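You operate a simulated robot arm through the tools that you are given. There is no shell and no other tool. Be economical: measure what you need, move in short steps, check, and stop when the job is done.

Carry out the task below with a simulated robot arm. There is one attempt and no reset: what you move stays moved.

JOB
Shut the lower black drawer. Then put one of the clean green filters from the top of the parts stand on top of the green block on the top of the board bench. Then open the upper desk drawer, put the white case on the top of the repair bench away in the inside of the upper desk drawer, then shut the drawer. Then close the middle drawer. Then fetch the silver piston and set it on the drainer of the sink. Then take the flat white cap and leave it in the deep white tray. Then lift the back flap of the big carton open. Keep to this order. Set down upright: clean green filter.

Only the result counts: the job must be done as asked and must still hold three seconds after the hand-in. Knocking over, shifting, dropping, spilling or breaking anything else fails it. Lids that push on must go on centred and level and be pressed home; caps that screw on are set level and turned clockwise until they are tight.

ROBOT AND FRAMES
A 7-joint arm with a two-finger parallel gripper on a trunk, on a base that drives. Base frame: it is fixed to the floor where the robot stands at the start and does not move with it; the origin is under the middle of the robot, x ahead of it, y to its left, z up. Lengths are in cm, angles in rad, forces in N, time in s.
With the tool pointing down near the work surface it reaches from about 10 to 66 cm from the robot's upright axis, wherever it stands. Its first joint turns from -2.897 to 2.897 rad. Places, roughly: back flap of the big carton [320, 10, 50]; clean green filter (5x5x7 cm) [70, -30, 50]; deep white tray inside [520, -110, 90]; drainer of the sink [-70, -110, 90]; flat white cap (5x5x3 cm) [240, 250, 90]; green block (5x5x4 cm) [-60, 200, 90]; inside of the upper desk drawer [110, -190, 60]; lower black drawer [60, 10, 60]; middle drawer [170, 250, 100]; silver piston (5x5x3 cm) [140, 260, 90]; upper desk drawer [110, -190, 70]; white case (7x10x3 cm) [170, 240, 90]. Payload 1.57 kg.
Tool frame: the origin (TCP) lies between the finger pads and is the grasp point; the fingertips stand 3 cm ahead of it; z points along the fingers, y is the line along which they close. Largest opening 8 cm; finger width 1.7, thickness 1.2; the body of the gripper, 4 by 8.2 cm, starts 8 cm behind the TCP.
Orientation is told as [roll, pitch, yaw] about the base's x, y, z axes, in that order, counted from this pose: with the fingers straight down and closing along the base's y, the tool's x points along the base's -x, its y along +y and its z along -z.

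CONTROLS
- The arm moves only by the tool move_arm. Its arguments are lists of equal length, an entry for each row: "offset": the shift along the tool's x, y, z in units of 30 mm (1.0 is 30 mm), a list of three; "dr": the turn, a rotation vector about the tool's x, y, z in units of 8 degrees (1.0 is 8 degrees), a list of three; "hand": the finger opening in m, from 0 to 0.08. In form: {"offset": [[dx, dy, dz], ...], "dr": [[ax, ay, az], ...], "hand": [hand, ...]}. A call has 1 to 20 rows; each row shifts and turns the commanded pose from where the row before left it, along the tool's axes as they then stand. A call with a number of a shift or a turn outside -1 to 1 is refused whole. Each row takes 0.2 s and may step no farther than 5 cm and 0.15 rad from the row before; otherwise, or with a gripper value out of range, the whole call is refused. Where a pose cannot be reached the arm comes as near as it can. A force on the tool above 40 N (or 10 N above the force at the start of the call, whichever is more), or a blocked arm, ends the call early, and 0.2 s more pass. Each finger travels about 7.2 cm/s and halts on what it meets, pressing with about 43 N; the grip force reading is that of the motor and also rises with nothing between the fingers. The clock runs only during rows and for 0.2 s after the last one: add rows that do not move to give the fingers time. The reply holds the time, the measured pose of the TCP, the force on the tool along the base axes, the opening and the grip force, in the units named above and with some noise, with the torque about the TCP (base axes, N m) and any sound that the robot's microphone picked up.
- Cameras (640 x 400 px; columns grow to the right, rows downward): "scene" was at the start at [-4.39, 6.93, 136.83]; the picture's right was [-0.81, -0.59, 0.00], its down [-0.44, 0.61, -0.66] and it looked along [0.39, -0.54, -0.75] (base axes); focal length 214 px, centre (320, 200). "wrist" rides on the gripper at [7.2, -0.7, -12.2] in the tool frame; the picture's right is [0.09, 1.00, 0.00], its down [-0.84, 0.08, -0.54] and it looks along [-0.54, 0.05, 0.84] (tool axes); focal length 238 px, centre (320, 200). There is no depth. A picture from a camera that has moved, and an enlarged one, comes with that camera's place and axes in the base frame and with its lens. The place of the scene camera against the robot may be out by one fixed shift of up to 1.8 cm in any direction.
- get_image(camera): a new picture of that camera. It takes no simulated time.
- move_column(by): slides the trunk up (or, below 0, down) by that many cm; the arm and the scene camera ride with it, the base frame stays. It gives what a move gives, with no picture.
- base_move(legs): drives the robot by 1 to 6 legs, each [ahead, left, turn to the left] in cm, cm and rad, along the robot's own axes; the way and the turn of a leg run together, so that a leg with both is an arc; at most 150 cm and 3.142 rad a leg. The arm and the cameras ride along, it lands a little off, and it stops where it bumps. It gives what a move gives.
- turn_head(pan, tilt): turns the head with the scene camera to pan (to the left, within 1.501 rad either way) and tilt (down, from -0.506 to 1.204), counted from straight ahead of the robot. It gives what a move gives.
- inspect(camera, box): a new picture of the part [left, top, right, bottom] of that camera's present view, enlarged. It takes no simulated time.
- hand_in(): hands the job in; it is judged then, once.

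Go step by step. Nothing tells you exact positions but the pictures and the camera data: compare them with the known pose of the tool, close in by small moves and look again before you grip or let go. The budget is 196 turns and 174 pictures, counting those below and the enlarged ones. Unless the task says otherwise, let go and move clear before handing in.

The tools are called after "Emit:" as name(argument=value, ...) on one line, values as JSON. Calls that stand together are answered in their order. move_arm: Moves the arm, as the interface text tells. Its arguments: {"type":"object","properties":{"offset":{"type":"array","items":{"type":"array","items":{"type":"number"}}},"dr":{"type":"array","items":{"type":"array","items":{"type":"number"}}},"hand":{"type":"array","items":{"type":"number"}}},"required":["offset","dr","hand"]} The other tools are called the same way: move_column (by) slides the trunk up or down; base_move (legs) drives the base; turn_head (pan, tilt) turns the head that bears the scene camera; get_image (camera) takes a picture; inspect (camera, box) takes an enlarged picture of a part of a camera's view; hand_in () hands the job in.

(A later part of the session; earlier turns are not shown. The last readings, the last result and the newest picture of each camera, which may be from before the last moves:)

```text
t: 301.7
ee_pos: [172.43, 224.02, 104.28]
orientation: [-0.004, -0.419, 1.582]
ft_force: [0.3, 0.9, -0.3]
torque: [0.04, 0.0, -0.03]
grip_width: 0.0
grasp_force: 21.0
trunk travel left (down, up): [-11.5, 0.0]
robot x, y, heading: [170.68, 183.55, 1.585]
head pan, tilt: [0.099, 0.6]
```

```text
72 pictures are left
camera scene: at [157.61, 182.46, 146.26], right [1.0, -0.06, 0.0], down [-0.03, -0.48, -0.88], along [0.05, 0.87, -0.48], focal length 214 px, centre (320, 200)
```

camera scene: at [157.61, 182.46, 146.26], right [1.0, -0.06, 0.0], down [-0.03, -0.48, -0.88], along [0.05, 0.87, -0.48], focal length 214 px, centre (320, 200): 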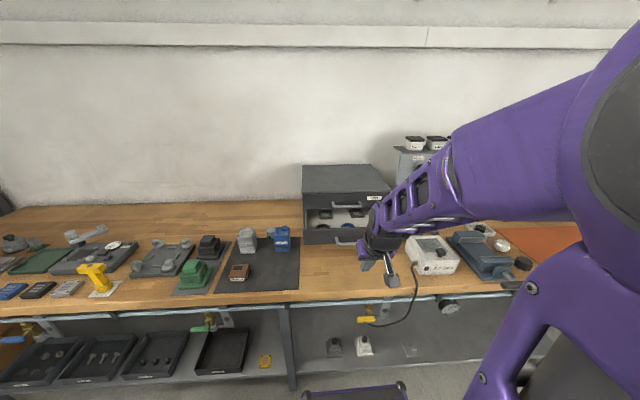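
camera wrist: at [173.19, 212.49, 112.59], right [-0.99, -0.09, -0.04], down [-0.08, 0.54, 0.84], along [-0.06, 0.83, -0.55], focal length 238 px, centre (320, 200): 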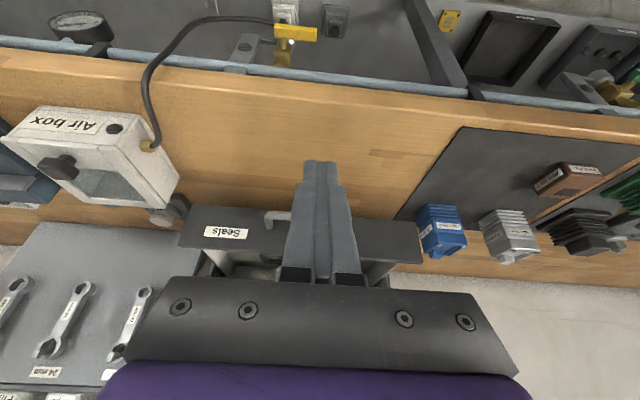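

Emit:
move_arm(offset=[[0.44, 0, 0.99], [0.44, 0, 0.99], [-0.914, 0, 0.407], [-0.914, 0, 0.407], [-0.914, 0, 0.407], [-0.914, 0, 0.407], [0, 0, 0]], dr=[[0, 0, 0], [0, 0, 0], [0, 0, 0], [0, 0, 0], [0, 0, 0], [0, 0, 0], [0, 0, 0]], hand=[0, 0, 0, 0, 0, 0, 0])

Emit:
get_image(camera="wrist")

Emit:
get_image(camera="scene")

```text
t: 303.3
ee_pos: [171.89, 236.2, 98.97]
orientation: [-0.004, -0.44, 1.587]
ft_force: [-0.7, 0.4, 0.3]
torque: [-0.01, -0.01, -0.02]
grip_width: 0.01
grasp_force: 21.2
trunk travel left (down, up): [-11.5, 0.0]
robot x, y, heading: [170.62, 183.36, 1.594]
head pan, tilt: [0.099, 0.6]
```

```text
71 pictures are left
camera wrist: at [172.79, 224.66, 106.95], right [-0.99, -0.1, -0.04], down [-0.09, 0.53, 0.85], along [-0.06, 0.85, -0.53], focal length 238 px, centre (320, 200)
```

wrist: 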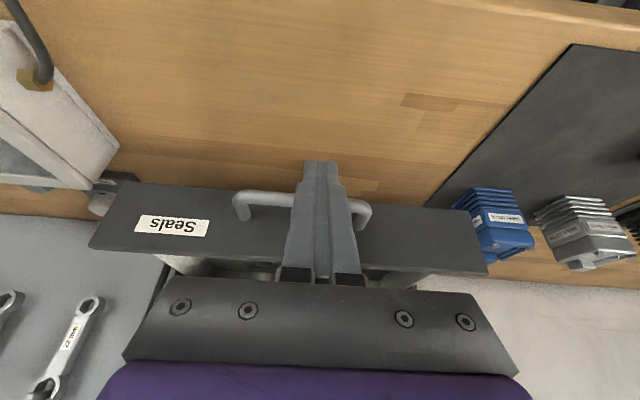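

```text
70 pictures are left
camera scene: at [156.02, 182.16, 145.39], right [0.99, 0.12, 0.0], down [0.07, -0.56, -0.82], along [-0.1, 0.82, -0.57], focal length 214 px, centre (320, 200)
```

scene: 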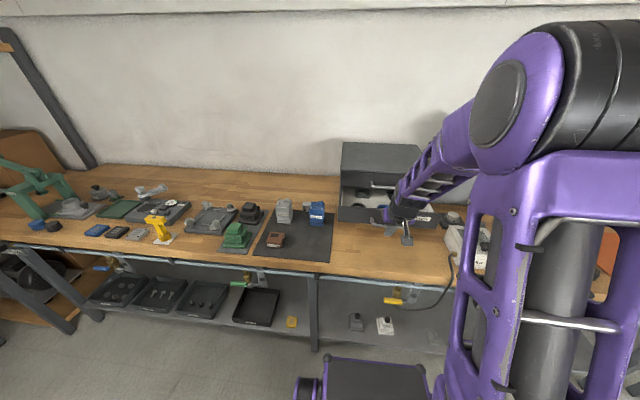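

I'm lined up on the bar. I'll lower slightly and push forward until the force rises.

Emit:
move_arm(offset=[[0.256, 0, 0.543], [-0.45, 0, 0.213], [-0.45, 0, 0.213], [-0.3, 0, 0.142], [-0.3, 0, 0.142], [-0.3, 0, 0.142], [-0.3, 0, 0.142], [-0.3, 0, 0.142], [-0.3, 0, 0.142], [-0.2, 0, 0.095], [-0.2, 0, 0.095], [-0.2, 0, 0.095], [-0.2, 0, 0.095], [-0.2, 0, 0.095], [-0.2, 0, 0.095], [-0.2, 0, 0.095]], dr=[[0, 0, 0], [0, 0, 0], [0, 0, 0], [0, 0, 0], [0, 0, 0], [0, 0, 0], [0, 0, 0], [0, 0, 0], [0, 0, 0], [0, 0, 0], [0, 0, 0], [0, 0, 0], [0, 0, 0], [0, 0, 0], [0, 0, 0], [0, 0, 0]], hand=[0, 0, 0, 0, 0, 0, 0, 0, 0, 0, 0, 0, 0, 0, 0, 0])

Emit:
get_image(camera="wrist")

Emit:
inspect(camera="scene", box=[300, 130, 480, 270])

```text
t: 306.7
ee_pos: [171.74, 249.95, 97.06]
orientation: [-0.003, -0.44, 1.586]
ft_force: [0.3, 0.6, -0.3]
torque: [0.01, 0.03, 0.02]
grip_width: 0.0
grasp_force: 21.0
trunk travel left (down, up): [-11.5, 0.0]
robot x, y, heading: [171.07, 183.62, 1.593]
head pan, tilt: [0.099, 0.6]
```

```text
69 pictures are left
camera wrist: at [172.64, 238.27, 105.09], right [-0.99, -0.1, -0.04], down [-0.09, 0.52, 0.85], along [-0.06, 0.85, -0.53], focal length 238 px, centre (320, 200)
```

wrist: 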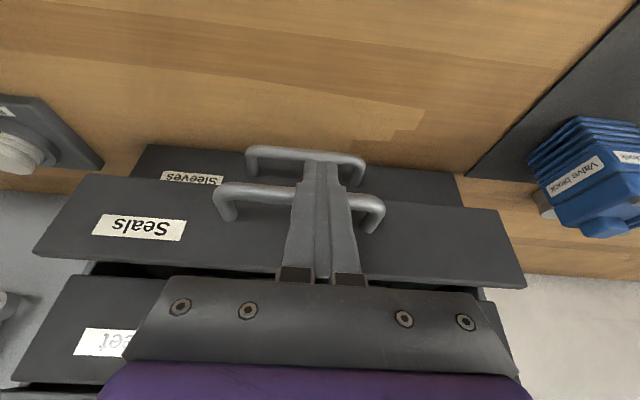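

```text
2.86 times, centred on (390, 200) of scene
camera zoom: at [156.02, 182.15, 145.39], right [0.99, 0.12, 0.0], down [0.07, -0.56, -0.83], along [-0.1, 0.82, -0.56], focal length 613 px, centre (120, 200)
```

zoom: 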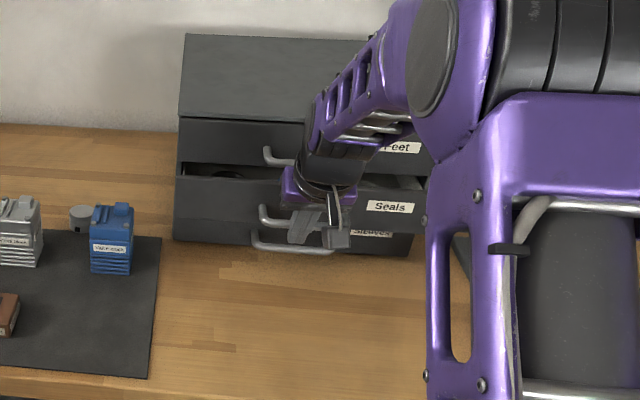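

It still has a few centimetres to go. I'll continue pushing.

Emit:
move_arm(offset=[[-0.25, 0, 0.118], [-0.25, 0, 0.118], [-0.2, 0, 0.095], [-0.2, 0, 0.095], [-0.2, 0, 0.095], [-0.2, 0, 0.095], [-0.2, 0, 0.095], [-0.2, 0, 0.095], [-0.2, 0, 0.095], [-0.2, 0, 0.095]], dr=[[0, 0, 0], [0, 0, 0], [0, 0, 0], [0, 0, 0], [0, 0, 0], [0, 0, 0], [0, 0, 0], [0, 0, 0], [0, 0, 0], [0, 0, 0]], hand=[0, 0, 0, 0, 0, 0, 0, 0, 0, 0])

Emit:
get_image(camera="wrist")

```text
t: 308.3
ee_pos: [171.92, 254.15, 96.43]
orientation: [-0.002, -0.42, 1.585]
ft_force: [0.2, -4.0, -0.1]
torque: [-0.06, -0.01, -0.04]
grip_width: 0.0
grasp_force: 21.3
trunk travel left (down, up): [-11.5, 0.0]
robot x, y, heading: [170.77, 183.31, 1.591]
head pan, tilt: [0.099, 0.6]
stopped in row 8: the force on the tool passed its limit at 51 N (the readings are from after the stop); the commanded pose is now the measured one
```

```text
67 pictures are left
camera wrist: at [172.63, 242.58, 104.74], right [-0.99, -0.1, -0.04], down [-0.09, 0.54, 0.84], along [-0.06, 0.83, -0.55], focal length 238 px, centre (320, 200)
```

wrist: 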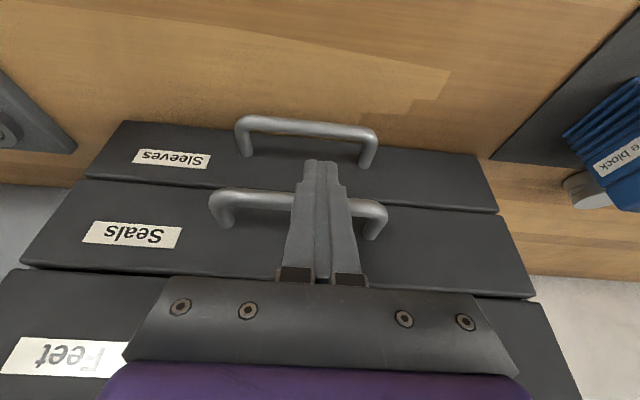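

The middle drawer is flush. I'll retract, straighten the tool, and drive left in front of the piston.

Emit:
move_arm(offset=[[0.9, 0, -0.42], [0.9, 0, -0.42], [0.9, 0, -0.42], [0.9, 0, -0.42], [0.5, 0, -0.9], [0.5, 0, -0.9], [0.5, 0, -0.9], [0.5, 0, -0.9], [0.5, 0, 0], [0.5, 0, 0], [0.5, 0, 0], [0.3, 0, 0]], dr=[[0, 0, 0], [0, 0, 0], [0, 0, 0], [0, 0, 0], [0, 0, 0], [0, 1, 0], [0, 1, 0], [0, 1, 0], [0, 0, 0], [0, 0, 0], [0, 0, 0], [0, 0, 0]], hand=[0, 0, 0, 0, 0.08, 0.08, 0.08, 0.08, 0.08, 0.08, 0.08, 0.08])

Emit:
base_move(legs=[[0, 31, 0], [12, 0, 0]])

Emit:
get_image(camera="wrist")

Emit:
get_image(camera="scene")

```text
t: 310.9
ee_pos: [172.09, 227.82, 104.89]
orientation: [-0.002, -0.001, 1.585]
ft_force: [1.2, -0.5, 0.5]
torque: [0.02, 0.03, 0.01]
grip_width: 8.0
grasp_force: 0.1
trunk travel left (down, up): [-11.5, 0.0]
robot x, y, heading: [171.27, 183.62, 1.593]
head pan, tilt: [0.099, 0.6]
```

```text
t: 315.3
ee_pos: [140.82, 239.0, 105.05]
orientation: [-0.003, -0.002, 1.586]
ft_force: [-0.4, 0.0, -0.6]
torque: [0.01, -0.01, -0.04]
grip_width: 7.99
grasp_force: 0.1
trunk travel left (down, up): [-11.5, 0.0]
robot x, y, heading: [139.98, 194.46, 1.589]
head pan, tilt: [0.099, 0.6]
```

```text
66 pictures are left
camera wrist: at [141.66, 231.86, 117.26], right [-0.99, -0.11, 0.0], down [-0.09, 0.83, 0.54], along [-0.06, 0.54, -0.84], focal length 238 px, centre (320, 200)
```

wrist: 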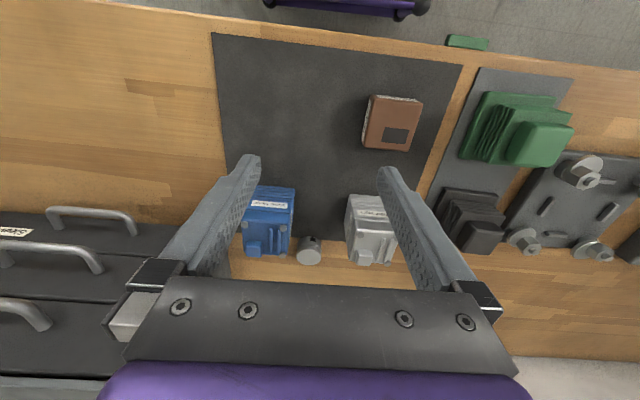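

```text
65 pictures are left
camera scene: at [124.85, 193.28, 145.39], right [0.99, 0.12, 0.0], down [0.07, -0.56, -0.83], along [-0.1, 0.82, -0.56], focal length 214 px, centre (320, 200)
```

scene: 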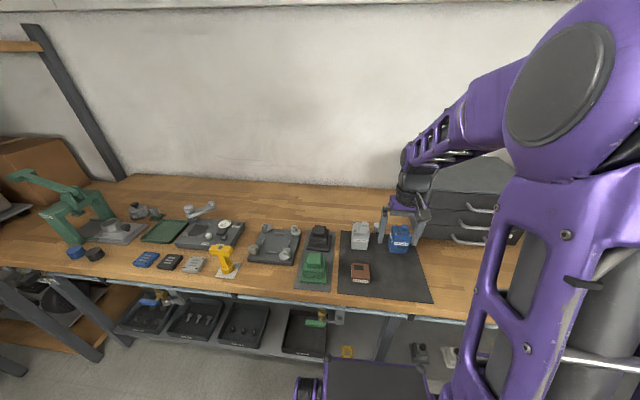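

Emit:
inspect(camera="wrist", box=[230, 170, 410, 280])

Emit:
inspect(camera="scene", box=[340, 200, 430, 270])

```text
3.56 times, centred on (320, 225) of wrist
camera zoom: at [141.66, 231.86, 117.26], right [-0.99, -0.11, 0.0], down [-0.09, 0.83, 0.54], along [-0.06, 0.54, -0.84], focal length 848 px, centre (320, 111)
```

zoom: 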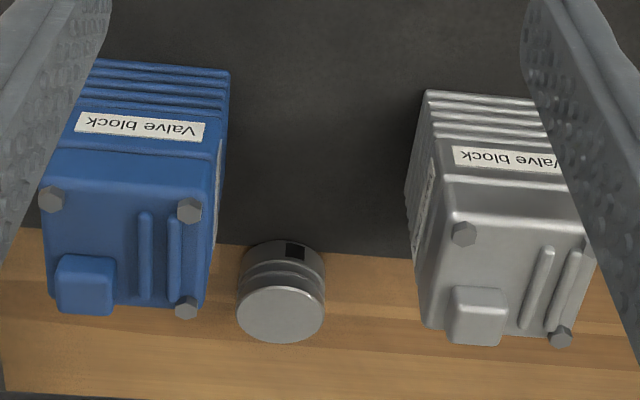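

```text
5.71 times, centred on (385, 235) of scene
camera zoom: at [124.85, 193.28, 145.39], right [0.99, 0.12, 0.0], down [0.07, -0.56, -0.83], along [-0.1, 0.82, -0.56], focal length 1226 px, centre (-51, 0)
```

zoom: 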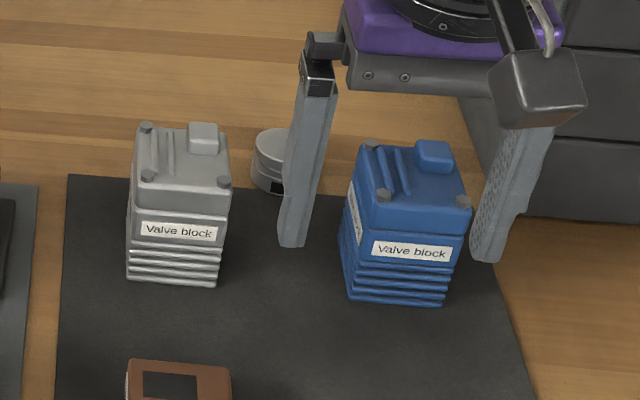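

The piston stands 7–9 cm behind the valve blocks at about (140.1, 261.8), with its top near z 88.5. I'll edge forward, rotate so the fingers close along y, and move over it.

Emit:
base_move(legs=[[2.5, 0, 0]])

Emit:
move_arm(offset=[[0, 0, 0], [0, 0, 0], [0, 0, 0], [0, 0, 0], [0, 0, 0], [0, 0, 0], [0, 0, 0], [0, 0, 0], [0, 0, 0], [0, 0, 0], [0, 0, 0], [0, -0.9, 0], [0, -0.9, 0], [0, -0.9, 0], [0, -0.9, 0], [0, -0.9, 0], [0, -0.9, 0]], dr=[[0, 0, -1], [0, 0, -1], [0, 0, -1], [0, 0, -1], [0, 0, -1], [0, 0, -1], [0, 0, -1], [0, 0, -1], [0, 0, -1], [0, 0, -1], [0, 0, -1.0], [0, 0, -0.14], [0, 0, 0], [0, 0, 0], [0, 0, 0], [0, 0, 0], [0, 0, 0]], hand=[0.08, 0.08, 0.08, 0.08, 0.08, 0.08, 0.08, 0.08, 0.08, 0.08, 0.08, 0.08, 0.08, 0.08, 0.08, 0.08, 0.08])

Emit:
get_image(camera="wrist")

```text
t: 316.1
ee_pos: [140.89, 241.46, 104.93]
orientation: [0.0, -0.003, 1.586]
ft_force: [-0.2, -0.1, 0.6]
torque: [-0.03, 0.0, 0.0]
grip_width: 8.0
grasp_force: 0.0
trunk travel left (down, up): [-11.5, 0.0]
robot x, y, heading: [139.86, 197.29, 1.589]
head pan, tilt: [0.099, 0.6]
```

```text
t: 319.7
ee_pos: [140.92, 257.85, 105.16]
orientation: [-0.003, 0.001, -3.143]
ft_force: [-0.1, -0.6, 0.2]
torque: [-0.01, 0.0, -0.01]
grip_width: 8.02
grasp_force: 0.0
trunk travel left (down, up): [-11.5, 0.0]
robot x, y, heading: [140.03, 196.92, 1.591]
head pan, tilt: [0.099, 0.6]
```

```text
62 pictures are left
camera wrist: at [148.07, 258.5, 117.35], right [0.09, -1.0, 0.0], down [-0.84, -0.08, 0.54], along [-0.54, -0.05, -0.84], focal length 238 px, centre (320, 200)
```

wrist: 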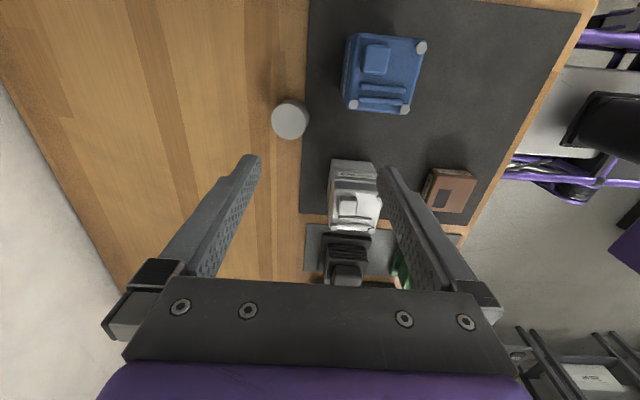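

The piston is confirmed at about (140.4, 261.5). I'll centre over it and descend.

Emit:
move_arm(offset=[[-0.09, -0.61, 0], [-0.08, -0.61, 0], [0, 0, 0.9], [0, 0, 0.9], [0, 0, 0.9], [0, 0, 0.9], [0, 0, 0.9], [0, 0, 0.4], [0, 0, 0]], dr=[[0, 0, 0], [0, 0, 0], [0, 0, 0], [0, 0, 0], [0, 0, 0], [0, 0, 0], [0, 0, 0], [0, 0, 0], [0, 0, 0]], hand=[0.08, 0.08, 0.08, 0.08, 0.08, 0.08, 0.08, 0.08, 0.08])

Emit:
get_image(camera="wrist")

```text
t: 321.7
ee_pos: [140.39, 261.43, 90.35]
orientation: [-0.002, 0.001, -3.143]
ft_force: [-0.7, 0.4, 0.6]
torque: [0.01, 0.0, 0.04]
grip_width: 8.02
grasp_force: 0.1
trunk travel left (down, up): [-11.5, 0.0]
robot x, y, heading: [140.01, 197.02, 1.593]
head pan, tilt: [0.099, 0.6]
```

```text
61 pictures are left
camera wrist: at [147.64, 262.08, 102.58], right [0.09, -1.0, 0.0], down [-0.84, -0.08, 0.54], along [-0.54, -0.05, -0.84], focal length 238 px, centre (320, 200)
```

wrist: 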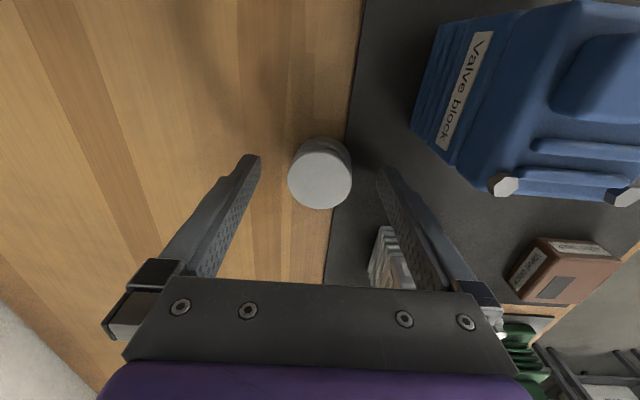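

Emit:
move_arm(offset=[[0, 0, 0.25], [0, 0, 0], [0, 0, 0], [0, 0, 0], [0, 0, 0], [0, 0, 0], [0, 0, -0.5], [0, 0, -0.9], [0, 0, -0.9], [0, 0, -0.9], [0, 0, -0.9], [0, 0, -0.9], [0, 0.7, -0.5], [0, 1, 0], [0, 1, 0], [0, 1, 0], [0, 1, 0], [0, 1, 0], [0, 1, 0]], dr=[[0, 0, 0], [0, 0, 0], [0, 0, 0], [0, 0, 0], [0, 0, 0], [0, 0, 0], [0, 0, 0], [0, 0, 0], [0, 0, 0], [0, 0, 0], [0, 0, 0], [0, 0, 0], [0, 0, 0], [0, 0, 0], [0, 0, 0], [0, 0, 0], [0, 0, 0], [0, 0, 0], [0, 0, 0]], hand=[0.08, 0.08, 0, 0, 0, 0, 0, 0, 0, 0, 0, 0, 0, 0, 0, 0, 0, 0, 0])

Emit:
get_image(camera="wrist")

```text
t: 325.7
ee_pos: [140.48, 241.19, 106.04]
orientation: [-0.003, 0.001, -3.142]
ft_force: [-0.2, 0.5, -0.7]
torque: [-0.02, 0.02, -0.02]
grip_width: 4.01
grasp_force: 42.8
trunk travel left (down, up): [-11.5, 0.0]
robot x, y, heading: [139.84, 196.88, 1.595]
head pan, tilt: [0.099, 0.6]
```

```text
60 pictures are left
camera wrist: at [147.56, 241.88, 118.36], right [0.09, -1.0, 0.0], down [-0.84, -0.08, 0.54], along [-0.54, -0.05, -0.84], focal length 238 px, centre (320, 200)
```

wrist: 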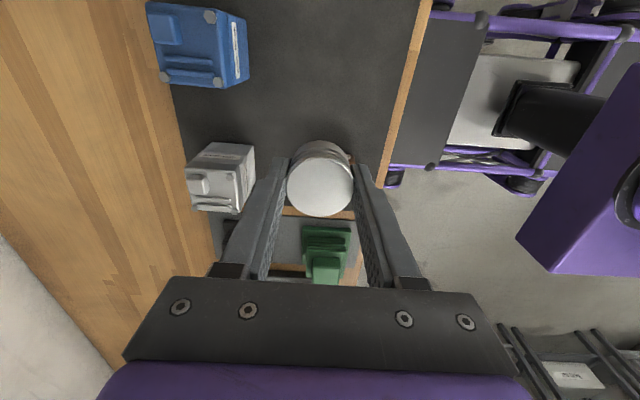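

The piston is held. The sink should be on the left when facing +y, so I'll reverse down the corridor and look to the left.

Emit:
base_move(legs=[[-28, 0, 0], [0, 117, 0], [-146, 0, 0], [-110, 0, 0]])

Emit:
turn_head(pan=1.3, tilt=0.6)

Emit:
get_image(camera="scene")

```text
t: 350.7
ee_pos: [34.09, -44.19, 106.08]
orientation: [-0.002, 0.004, -3.112]
ft_force: [-1.0, 0.4, -1.0]
torque: [0.0, 0.03, -0.02]
grip_width: 4.04
grasp_force: 43.1
trunk travel left (down, up): [-11.5, 0.0]
robot x, y, heading: [34.55, -88.57, 1.616]
head pan, tilt: [0.099, 0.6]
```

```text
t: 352.1
ee_pos: [34.07, -44.24, 106.14]
orientation: [-0.002, 0.0, -3.111]
ft_force: [1.3, 0.7, -1.1]
torque: [-0.04, 0.02, -0.01]
grip_width: 4.03
grasp_force: 42.6
trunk travel left (down, up): [-11.5, 0.0]
robot x, y, heading: [34.68, -88.55, 1.618]
head pan, tilt: [1.3, 0.6]
```

```text
59 pictures are left
camera scene: at [12.45, -96.92, 145.39], right [0.22, 0.98, 0.0], down [0.55, -0.12, -0.83], along [-0.81, 0.18, -0.56], focal length 214 px, centre (320, 200)
```

scene: 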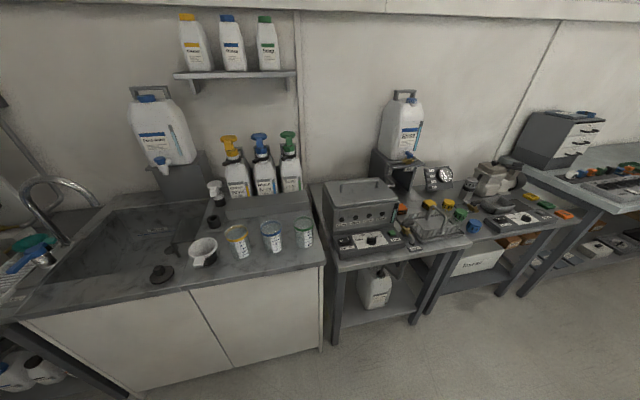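

I see the sink with its basin. I'll zoom in to find the drainer.

Emit:
inspect(camera="scene", box=[120, 150, 340, 300])

Emit:
inspect(camera="scene", box=[0, 170, 140, 320])

```text
2.67 times, centred on (230, 225) of scene
camera zoom: at [12.45, -96.92, 145.39], right [0.22, 0.98, 0.0], down [0.55, -0.12, -0.83], along [-0.81, 0.18, -0.56], focal length 572 px, centre (560, 133)
```

zoom: 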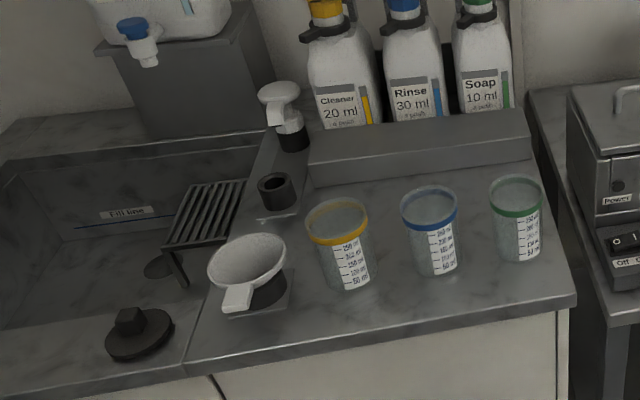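

```text
2.67 times, centred on (70, 245) of scene
camera zoom: at [12.45, -96.92, 145.39], right [0.22, 0.98, 0.0], down [0.55, -0.12, -0.83], along [-0.81, 0.18, -0.56], focal length 572 px, centre (987, 80)
```

zoom: 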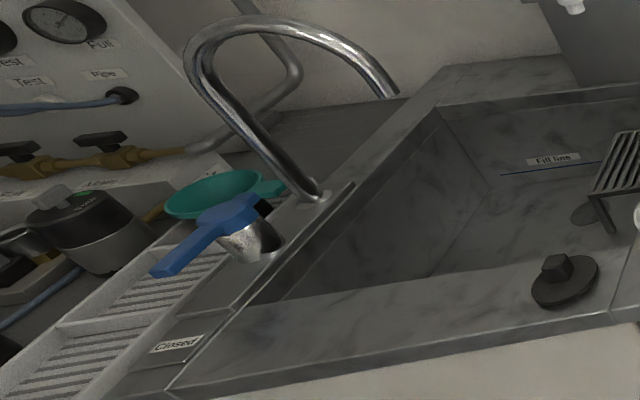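

The drainer board is the flat part of the sink to the right of the basin, with beakers along the front and bottles at the back. There's a free strip around (-56, -107). I'll drive alongside it.

Emit:
base_move(legs=[[0, 0, -0.046], [-13, 36, 0]])

Emit:
get_image(camera="scene")

```text
t: 356.5
ee_pos: [0.11, -57.43, 106.18]
orientation: [-0.001, 0.002, 3.123]
ft_force: [0.2, -1.0, -1.2]
torque: [0.02, 0.02, 0.02]
grip_width: 4.03
grasp_force: 43.0
trunk travel left (down, up): [-11.5, 0.0]
robot x, y, heading: [-1.46, -101.75, 1.574]
head pan, tilt: [1.3, 0.6]
```

```text
56 pictures are left
camera scene: at [-23.93, -109.08, 145.39], right [0.26, 0.96, 0.0], down [0.55, -0.15, -0.83], along [-0.8, 0.22, -0.56], focal length 214 px, centre (320, 200)
```

scene: 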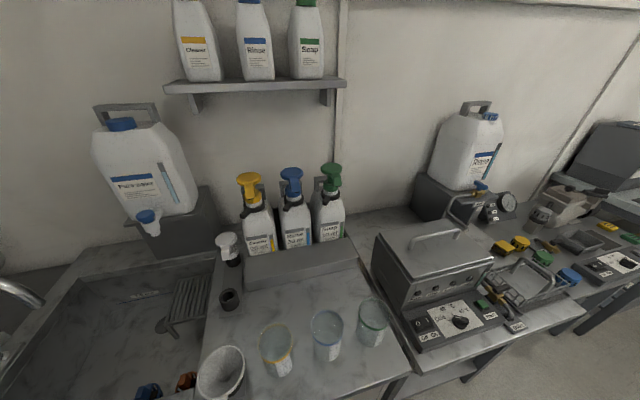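

I'll raise the arm and carry the piston over to about (-58, -106).

Emit:
move_arm(offset=[[0, 0, -1], [0, 0, -1], [0, 0, -1], [-0.95, 0.83, 0], [-0.95, 0.83, 0], [-0.95, 0.83, 0], [-0.95, 0.83, 0], [-0.95, 0.83, 0], [-0.95, 0.83, 0], [-0.95, 0.83, 0], [-0.95, 0.83, 0], [-0.95, 0.83, 0], [-0.95, 0.83, 0], [-0.95, 0.83, 0], [-0.95, 0.83, 0], [-0.95, 0.83, 0], [-0.95, 0.83, 0]], dr=[[0, 0, 0], [0, 0, 0], [0, 0, 0], [0, 0, 0], [0, 0, 0], [0, 0, 0], [0, 0, 0], [0, 0, 0], [0, 0, 0], [0, 0, 0], [0, 0, 0], [0, 0, 0], [0, 0, 0], [0, 0, 0], [0, 0, 0], [0, 0, 0], [0, 0, 0]], hand=[0, 0, 0, 0, 0, 0, 0, 0, 0, 0, 0, 0, 0, 0, 0, 0, 0])

Emit:
get_image(camera="scene")

```text
t: 360.1
ee_pos: [-32.1, -84.22, 114.59]
orientation: [-0.078, 0.037, 2.869]
ft_force: [-0.4, -0.3, -1.1]
torque: [0.01, 0.02, -0.02]
grip_width: 4.01
grasp_force: 42.9
trunk travel left (down, up): [-11.5, 0.0]
robot x, y, heading: [-1.66, -101.7, 1.576]
head pan, tilt: [1.3, 0.6]
stopped in row 17: the arm was blocked; the commanded pose is now the measured one
```

```text
55 pictures are left
camera scene: at [-24.29, -112.15, 145.86], right [-0.08, 1.0, 0.0], down [0.52, 0.04, -0.85], along [-0.85, -0.07, -0.52], focal length 214 px, centre (320, 200)
```

scene: 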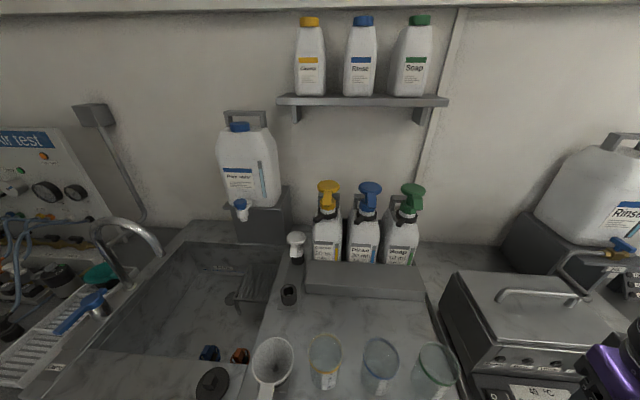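

The elbow pushed against the head again. I'll extend the arm outwards first, restore the orientation, then swing round at a larger radius.

Emit:
move_arm(offset=[[-0.97, -0.25, 0], [-0.97, -0.2, 0], [-0.97, -0.3, 0], [-0.97, -0.4, 0], [0, 0, 0]], dr=[[-0.56, -0.26, 0], [0, 0, -0.97], [0, 0, -0.97], [0, 0, 0], [0, 0, 0]], hand=[0, 0, 0, 0, 0])

Emit:
turn_head(pan=1.3, tilt=0.75)

Emit:
get_image(camera="scene")

```text
t: 360.8
ee_pos: [-31.77, -83.72, 114.65]
orientation: [-0.082, 0.055, 2.999]
ft_force: [-0.9, 0.0, -0.8]
torque: [0.02, -0.04, 0.0]
grip_width: 3.99
grasp_force: 42.9
trunk travel left (down, up): [-11.5, 0.0]
robot x, y, heading: [-1.45, -101.79, 1.573]
head pan, tilt: [1.3, 0.6]
stopped in row 3: the arm was blocked; the commanded pose is now the measured one
```

```text
t: 361.5
ee_pos: [-31.82, -83.99, 114.48]
orientation: [-0.079, 0.055, 3.0]
ft_force: [0.0, -0.4, -0.1]
torque: [0.0, 0.0, -0.05]
grip_width: 4.03
grasp_force: 43.2
trunk travel left (down, up): [-11.5, 0.0]
robot x, y, heading: [-1.27, -101.84, 1.578]
head pan, tilt: [1.3, 0.75]
```

```text
54 pictures are left
camera scene: at [-24.13, -112.08, 145.13], right [-0.08, 1.0, 0.0], down [0.59, 0.04, -0.81], along [-0.81, -0.06, -0.59], focal length 214 px, centre (320, 200)
```

scene: 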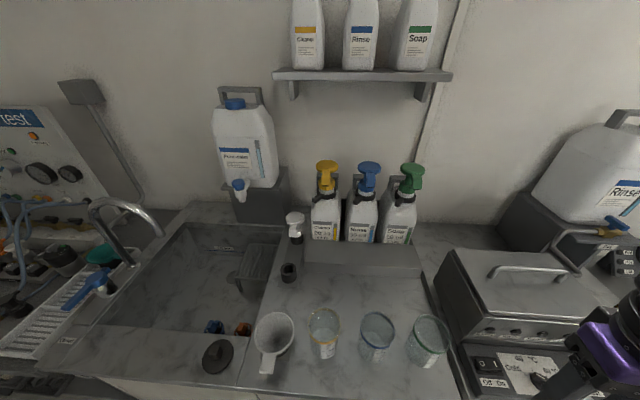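

I'll back out the way it came to free the head, then extend forward to a larger radius before swinging left.

Emit:
move_arm(offset=[[0.88, -1, 0], [0.88, -1, 0], [0.88, -1, 0], [0.88, -1, 0], [0.88, -1, 0], [0.88, -1, 0], [0, -0.9, 0], [0, -0.9, 0], [0, -0.9, 0], [0, -0.9, 0], [0, -0.9, 0], [0, -0.9, 0]], dr=[[0, 0, 0], [0, 0, 0], [0, 0, 0], [0, 0, 0], [-0.57, 0, 0], [0, -0.39, 0], [0, 0, -1], [0, 0, 0], [0, 0, 0], [0, 0, 0], [0, 0, 0], [0, 0, 0]], hand=[0, 0, 0, 0, 0, 0, 0, 0, 0, 0, 0, 0])

Emit:
turn_head(pan=1.1, tilt=0.75)

Emit:
get_image(camera="scene")

```text
t: 364.1
ee_pos: [-15.23, -52.05, 116.49]
orientation: [0.004, -0.007, -3.114]
ft_force: [-0.4, -0.4, -1.3]
torque: [0.02, -0.01, 0.0]
grip_width: 4.02
grasp_force: 43.1
trunk travel left (down, up): [-11.5, 0.0]
robot x, y, heading: [-0.91, -101.81, 1.572]
head pan, tilt: [1.3, 0.75]
```

```text
t: 364.9
ee_pos: [-15.17, -52.2, 116.56]
orientation: [0.002, -0.007, -3.114]
ft_force: [0.3, -0.1, -0.9]
torque: [-0.03, -0.01, 0.0]
grip_width: 4.02
grasp_force: 42.8
trunk travel left (down, up): [-11.5, 0.0]
robot x, y, heading: [-1.54, -101.76, 1.569]
head pan, tilt: [1.1, 0.75]
```

```text
53 pictures are left
camera scene: at [-22.81, -107.68, 144.1], right [0.45, 0.89, 0.0], down [0.61, -0.31, -0.73], along [-0.65, 0.33, -0.68], focal length 214 px, centre (320, 200)
```

scene: 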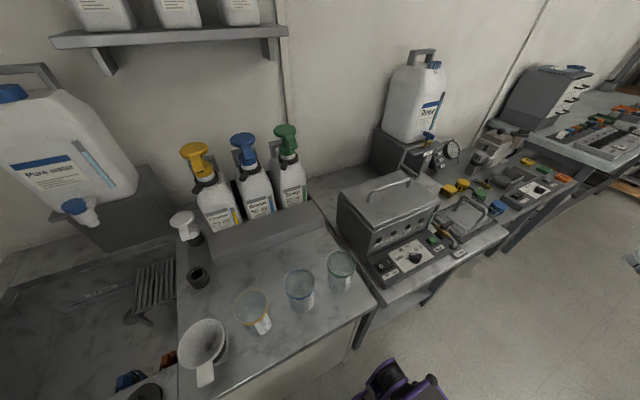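

I'd rather face the sink so the target is straight ahead. I'll shift right, turn left 90°, and come forward.

Emit:
base_move(legs=[[0, -22, 0], [0, 0, 1.571], [14, 0, 0]])

Emit:
turn_head(pan=0.2, tilt=0.8)

Emit:
get_image(camera="scene")

Emit:
get_image(camera="wrist")

```text
t: 372.5
ee_pos: [-42.54, -115.83, 116.48]
orientation: [0.003, -0.005, -1.538]
ft_force: [0.2, 0.7, -1.0]
torque: [-0.04, -0.04, 0.02]
grip_width: 4.03
grasp_force: 42.9
trunk travel left (down, up): [-11.5, 0.0]
robot x, y, heading: [6.59, -101.41, -3.131]
head pan, tilt: [1.1, 0.75]
```

```text
t: 373.7
ee_pos: [-42.63, -115.9, 116.5]
orientation: [0.003, -0.005, -1.537]
ft_force: [0.1, -0.6, -0.5]
torque: [0.0, 0.02, 0.01]
grip_width: 4.04
grasp_force: 42.7
trunk travel left (down, up): [-11.5, 0.0]
robot x, y, heading: [6.86, -101.97, -3.126]
head pan, tilt: [0.201, 0.799]
```

```text
52 pictures are left
camera scene: at [7.93, -118.02, 143.7], right [-0.21, 0.98, 0.0], down [0.7, 0.15, -0.7], along [-0.68, -0.15, -0.72], focal length 214 px, centre (320, 200)
```

scene: 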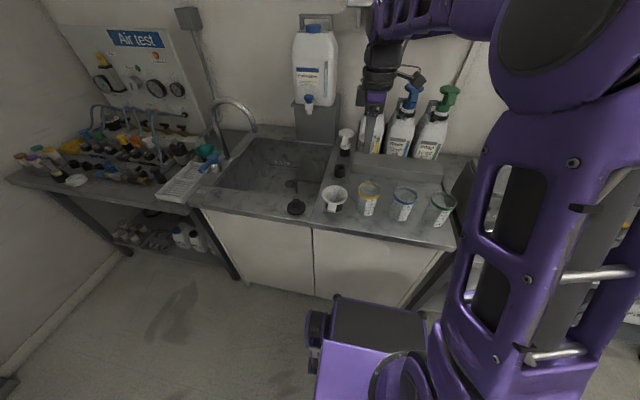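

```text
51 pictures are left
camera wrist: at [-43.57, -108.53, 128.75], right [0.99, 0.13, 0.0], down [0.1, -0.83, 0.55], along [0.07, -0.54, -0.84], focal length 238 px, centre (320, 200)
```

wrist: 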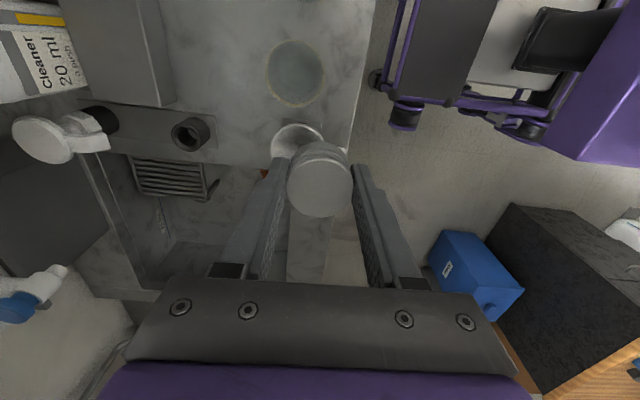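

I'm facing the sink. I'll turn the camera side towards the robot and move over the free strip.

Emit:
move_arm(offset=[[0, 0, 0], [0, 0, 0], [0, 0, 0], [0, 0, 0], [0, 0, 0], [0, 0, 0], [0, 0, 0], [0, 0, 0], [0, 0, 0], [0, 0, 0], [0, 0, 0], [0, 0, 0], [-0.855, -0.55, 0], [-0.855, -0.55, 0], [-0.855, -0.55, 0], [-0.855, -0.55, 0], [-0.855, -0.55, 0], [-0.855, -0.55, 0]], dr=[[0, 0, 1], [0, 0, 1], [0, 0, 1], [0, 0, 1], [0, 0, 1], [0, 0, 1], [0, 0, 1], [0, 0, 1], [0, 0, 1], [0, 0, 1], [0, 0, 1], [0, 0, 0.48], [0, 0, 0], [0, 0, 0], [0, 0, 0], [0, 0, 0], [0, 0, 0], [0, 0, 0]], hand=[0, 0, 0, 0, 0, 0, 0, 0, 0, 0, 0, 0, 0, 0, 0, 0, 0, 0])

Emit:
get_image(camera="wrist")

Emit:
inspect(camera="scene", box=[300, 60, 480, 260])

```text
t: 377.5
ee_pos: [-58.05, -105.83, 116.23]
orientation: [0.004, 0.004, -3.14]
ft_force: [0.1, -0.1, -0.2]
torque: [0.0, 0.03, -0.02]
grip_width: 4.03
grasp_force: 42.8
trunk travel left (down, up): [-11.5, 0.0]
robot x, y, heading: [6.76, -101.47, -3.129]
head pan, tilt: [0.201, 0.799]
```

```text
50 pictures are left
camera wrist: at [-50.9, -105.02, 128.66], right [0.09, -1.0, 0.01], down [-0.84, -0.08, 0.54], along [-0.54, -0.06, -0.84], focal length 238 px, centre (320, 200)
```

wrist: 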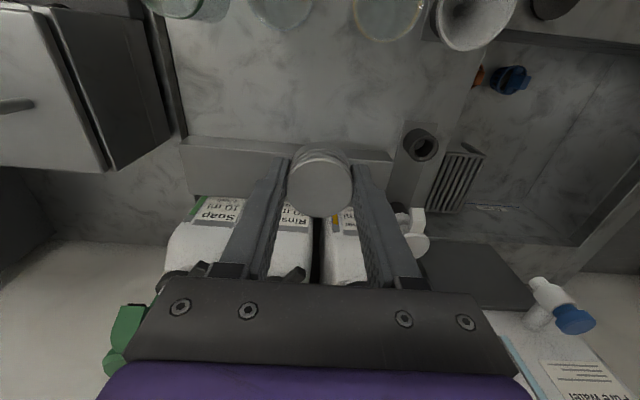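

```text
2.00 times, centred on (390, 160) of scene
camera zoom: at [7.92, -118.01, 143.7], right [-0.21, 0.98, 0.0], down [0.7, 0.15, -0.7], along [-0.68, -0.15, -0.72], focal length 429 px, centre (180, 280)
```

zoom: 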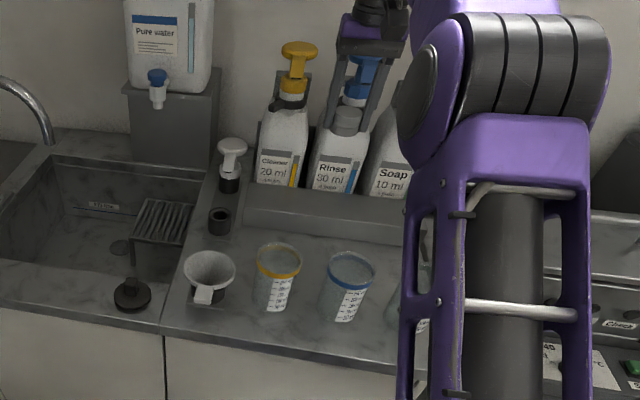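

The strip runs from x≈-50 to -64. I'll shift 1 cm toward the robot and descend.

Emit:
move_arm(offset=[[0.35, 0, 0], [0, 0, 0.9], [0, 0, 0.9], [0, 0, 0.9], [0, 0, 0.9], [0, 0, 0.9], [0, 0, 0.9], [0, 0, 0.9], [0, 0, 0]], dr=[[0, 0, 0], [0, 0, 0], [0, 0, 0], [0, 0, 0], [0, 0, 0], [0, 0, 0], [0, 0, 0], [0, 0, 0], [0, 0, 0]], hand=[0, 0, 0, 0, 0, 0, 0, 0, 0])

Emit:
get_image(camera="wrist")

Emit:
inspect(camera="scene", box=[300, 60, 480, 260])

```text
t: 379.5
ee_pos: [-56.81, -105.94, 97.46]
orientation: [0.004, 0.004, -3.139]
ft_force: [-0.2, -0.3, -0.8]
torque: [-0.02, 0.0, 0.03]
grip_width: 4.02
grasp_force: 43.3
trunk travel left (down, up): [-11.5, 0.0]
robot x, y, heading: [6.57, -101.7, -3.136]
head pan, tilt: [0.201, 0.799]
```

```text
48 pictures are left
camera wrist: at [-49.69, -105.18, 109.78], right [0.09, -1.0, 0.01], down [-0.84, -0.08, 0.54], along [-0.54, -0.06, -0.84], focal length 238 px, centre (320, 200)
```

wrist: 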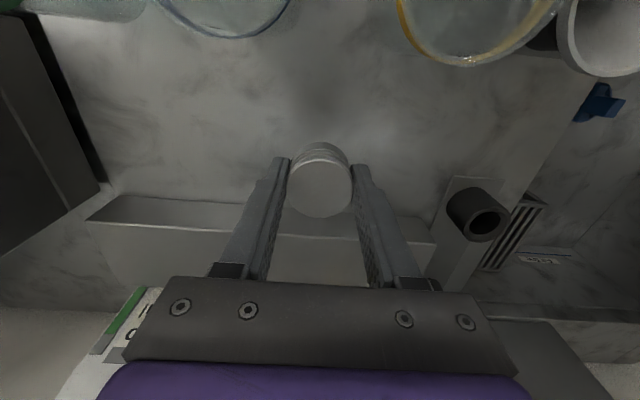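

```text
2.00 times, centred on (390, 160) of scene
camera zoom: at [7.92, -118.02, 143.7], right [-0.21, 0.98, 0.0], down [0.7, 0.15, -0.7], along [-0.68, -0.15, -0.72], focal length 429 px, centre (180, 280)
```

zoom: 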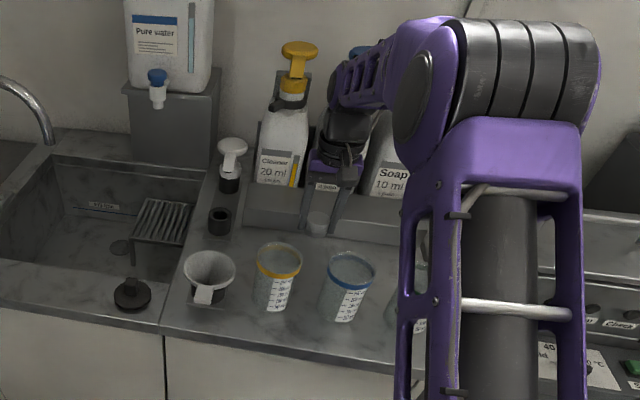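

The spot is clear. I'll lower slowly until contact.

Emit:
move_arm(offset=[[0, 0, 0.4], [0, 0, 0.4], [0, 0, 0.4], [0, 0, 0.2], [0, 0, 0.2], [0, 0, 0.15], [0, 0, 0.15], [0, 0, 0.15], [0, 0, 0.15], [0, 0, 0.15], [0, 0, 0.15], [0, 0, 0.15], [0, 0, 0.15], [0, 0, 0.15], [0, 0, 0.15], [0, 0, 0.15]], dr=[[0, 0, 0], [0, 0, 0], [0, 0, 0], [0, 0, 0], [0, 0, 0], [0, 0, 0], [0, 0, 0], [0, 0, 0], [0, 0, 0], [0, 0, 0], [0, 0, 0], [0, 0, 0], [0, 0, 0], [0, 0, 0], [0, 0, 0], [0, 0, 0]], hand=[0, 0, 0, 0, 0, 0, 0, 0, 0, 0, 0, 0, 0, 0, 0, 0])

Emit:
get_image(camera="wrist")

```text
t: 382.7
ee_pos: [-56.95, -106.08, 89.08]
orientation: [0.005, -0.006, -3.142]
ft_force: [10.7, -0.1, 18.1]
torque: [0.48, -0.48, -0.31]
grip_width: 4.01
grasp_force: 42.8
trunk travel left (down, up): [-11.5, 0.0]
robot x, y, heading: [6.71, -101.55, -3.128]
head pan, tilt: [0.201, 0.799]
stopped in row 16: the force on the tool passed its limit at 45 N (the readings are from after the stop); the commanded pose is now the measured one
```

```text
46 pictures are left
camera wrist: at [-49.68, -105.26, 101.26], right [0.09, -1.0, 0.0], down [-0.83, -0.08, 0.55], along [-0.54, -0.05, -0.84], focal length 238 px, centre (320, 200)
```

wrist: 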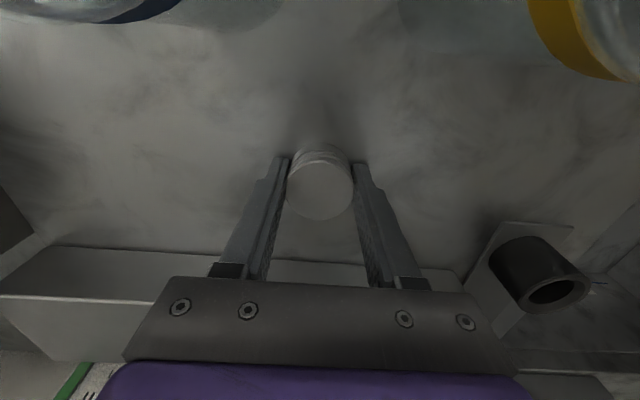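

Contact at z≈89. I'll ease off, release and rise.

Emit:
move_arm(offset=[[0, 0, -0.04], [0, 0, 0], [0, 0, 0], [0, 0, 0], [0, 0, 0], [0, 0, -0.4], [0, 0, -0.9], [0, 0, -0.9], [0, 0, -0.9], [0, 0, -0.9], [0, 0, -0.9], [0, 0, -0.9], [0, 0, -0.9], [0, 0, -0.9]], dr=[[0, 0, 0], [0, 0, 0], [0, 0, 0], [0, 0, 0], [0, 0, 0], [0, 0, 0], [0, 0, 0], [0, 0, 0], [0, 0, 0], [0, 0, 0], [0, 0, 0], [0, 0, 0], [0, 0, 0], [0, 0, 0]], hand=[0, 0.08, 0.08, 0.08, 0.08, 0.08, 0.08, 0.08, 0.08, 0.08, 0.08, 0.08, 0.08, 0.08])

Emit:
get_image(camera="wrist")

```text
t: 385.7
ee_pos: [-57.03, -105.72, 111.76]
orientation: [0.007, -0.004, -3.14]
ft_force: [0.6, 0.0, -0.1]
torque: [0.03, -0.01, 0.01]
grip_width: 8.0
grasp_force: 0.1
trunk travel left (down, up): [-11.5, 0.0]
robot x, y, heading: [7.03, -101.62, -3.13]
head pan, tilt: [0.201, 0.799]
```

```text
45 pictures are left
camera wrist: at [-49.72, -105.15, 123.99], right [0.09, -1.0, 0.0], down [-0.83, -0.08, 0.55], along [-0.54, -0.06, -0.84], focal length 238 px, centre (320, 200)
```

wrist: 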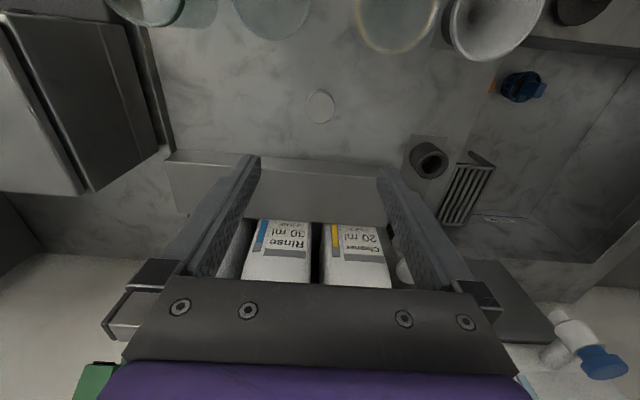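

The piston stands on the drainer board. I'll retract and drive back to the repair bench for the white cap.

Emit:
move_arm(offset=[[1, 0, 0], [1, 0, 0], [1, 0, 0], [1, 0, 0], [1, 0, 0], [1, 0, 0], [0.8, 0, 0]], dr=[[0, 0, 0], [0, 0, 0], [0, 0, 0], [0, 0, 0], [0, 0, 0], [0, 0, 0], [0, 0, 0]], hand=[0.08, 0.08, 0.08, 0.08, 0.08, 0.08, 0.08])

Emit:
base_move(legs=[[-17, 0, 0], [0, 0, -1.571], [140, 0, 0], [130, 0, 0], [0, -140, 0]])

Emit:
turn_head(pan=-0.5, tilt=0.5)

Emit:
get_image(camera="scene")

```text
t: 387.3
ee_pos: [-36.64, -105.86, 111.49]
orientation: [0.005, -0.004, -3.14]
ft_force: [0.8, -0.1, 0.3]
torque: [0.01, -0.02, 0.01]
grip_width: 8.06
grasp_force: 0.0
trunk travel left (down, up): [-11.5, 0.0]
robot x, y, heading: [6.85, -101.72, -3.134]
head pan, tilt: [0.201, 0.799]
```

```text
t: 418.6
ee_pos: [150.92, 217.02, 111.56]
orientation: [0.005, -0.004, 1.606]
ft_force: [-0.6, -0.5, -0.9]
torque: [0.01, 0.01, 0.01]
grip_width: 7.99
grasp_force: 0.1
trunk travel left (down, up): [-11.5, 0.0]
robot x, y, heading: [156.54, 173.81, 1.615]
head pan, tilt: [0.201, 0.799]
```

```text
t: 419.7
ee_pos: [150.99, 216.93, 111.51]
orientation: [0.005, -0.002, 1.607]
ft_force: [0.4, -0.7, 0.7]
torque: [-0.03, 0.03, 0.0]
grip_width: 8.0
grasp_force: 0.0
trunk travel left (down, up): [-11.5, 0.0]
robot x, y, heading: [156.63, 173.73, 1.612]
head pan, tilt: [-0.499, 0.499]
```

```text
44 pictures are left
camera scene: at [146.93, 171.85, 146.29], right [0.9, -0.44, 0.0], down [-0.21, -0.43, -0.88], along [0.39, 0.79, -0.48], focal length 214 px, centre (320, 200)
```

scene: 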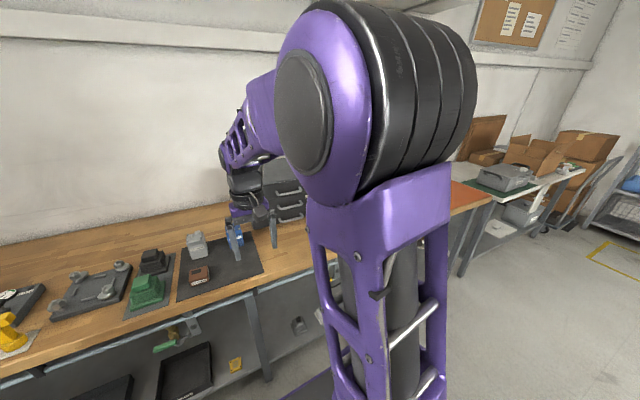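

Emit:
base_move(legs=[[0, 0, -0.042], [-4, -103, 0]])

Emit:
turn_head(pan=0.3, tilt=0.65)

Emit:
get_image(camera="scene")

```text
t: 430.3
ee_pos: [255.61, 213.71, 111.53]
orientation: [0.006, -0.002, 1.569]
ft_force: [-0.1, -0.5, 1.0]
torque: [0.03, -0.01, -0.01]
grip_width: 7.99
grasp_force: 0.1
trunk travel left (down, up): [-11.5, 0.0]
robot x, y, heading: [260.04, 170.42, 1.578]
head pan, tilt: [-0.499, 0.499]
```

```text
t: 431.5
ee_pos: [255.55, 213.7, 111.52]
orientation: [0.005, -0.003, 1.57]
ft_force: [-0.2, -0.1, -0.5]
torque: [0.02, 0.01, 0.01]
grip_width: 7.99
grasp_force: 0.1
trunk travel left (down, up): [-11.5, 0.0]
robot x, y, heading: [259.83, 170.26, 1.584]
head pan, tilt: [0.3, 0.649]
```

```text
43 pictures are left
camera scene: at [243.06, 168.86, 144.96], right [0.95, 0.3, 0.0], down [0.18, -0.58, -0.8], along [-0.24, 0.76, -0.6], focal length 214 px, centre (320, 200)
```

scene: 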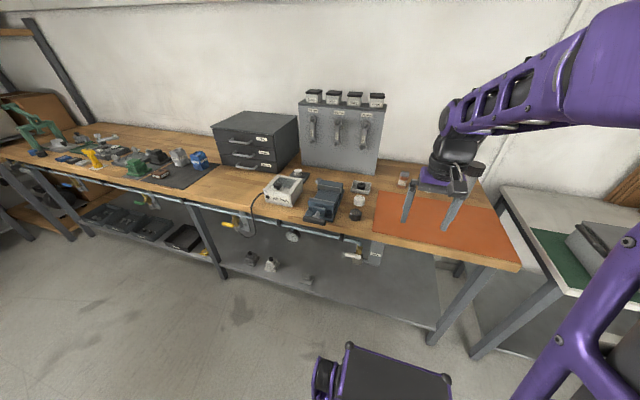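

Emit:
inspect(camera="scene", box=[290, 160, 430, 250])

Emit:
get_image(camera="wrist")

```text
4.44 times, centred on (360, 205) of scene
camera zoom: at [243.06, 168.86, 144.96], right [0.95, 0.3, 0.0], down [0.18, -0.58, -0.8], along [-0.24, 0.76, -0.6], focal length 953 px, centre (142, 178)
```

zoom: 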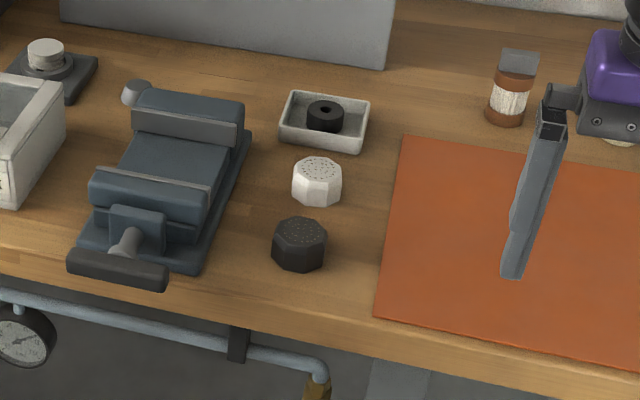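

```text
41 pictures are left
camera wrist: at [256.29, 206.47, 123.79], right [-1.0, -0.09, 0.0], down [-0.07, 0.83, 0.55], along [-0.05, 0.54, -0.84], focal length 238 px, centre (320, 200)
```

wrist: 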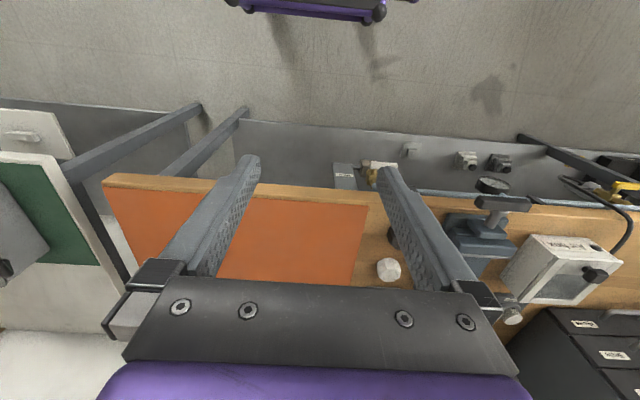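

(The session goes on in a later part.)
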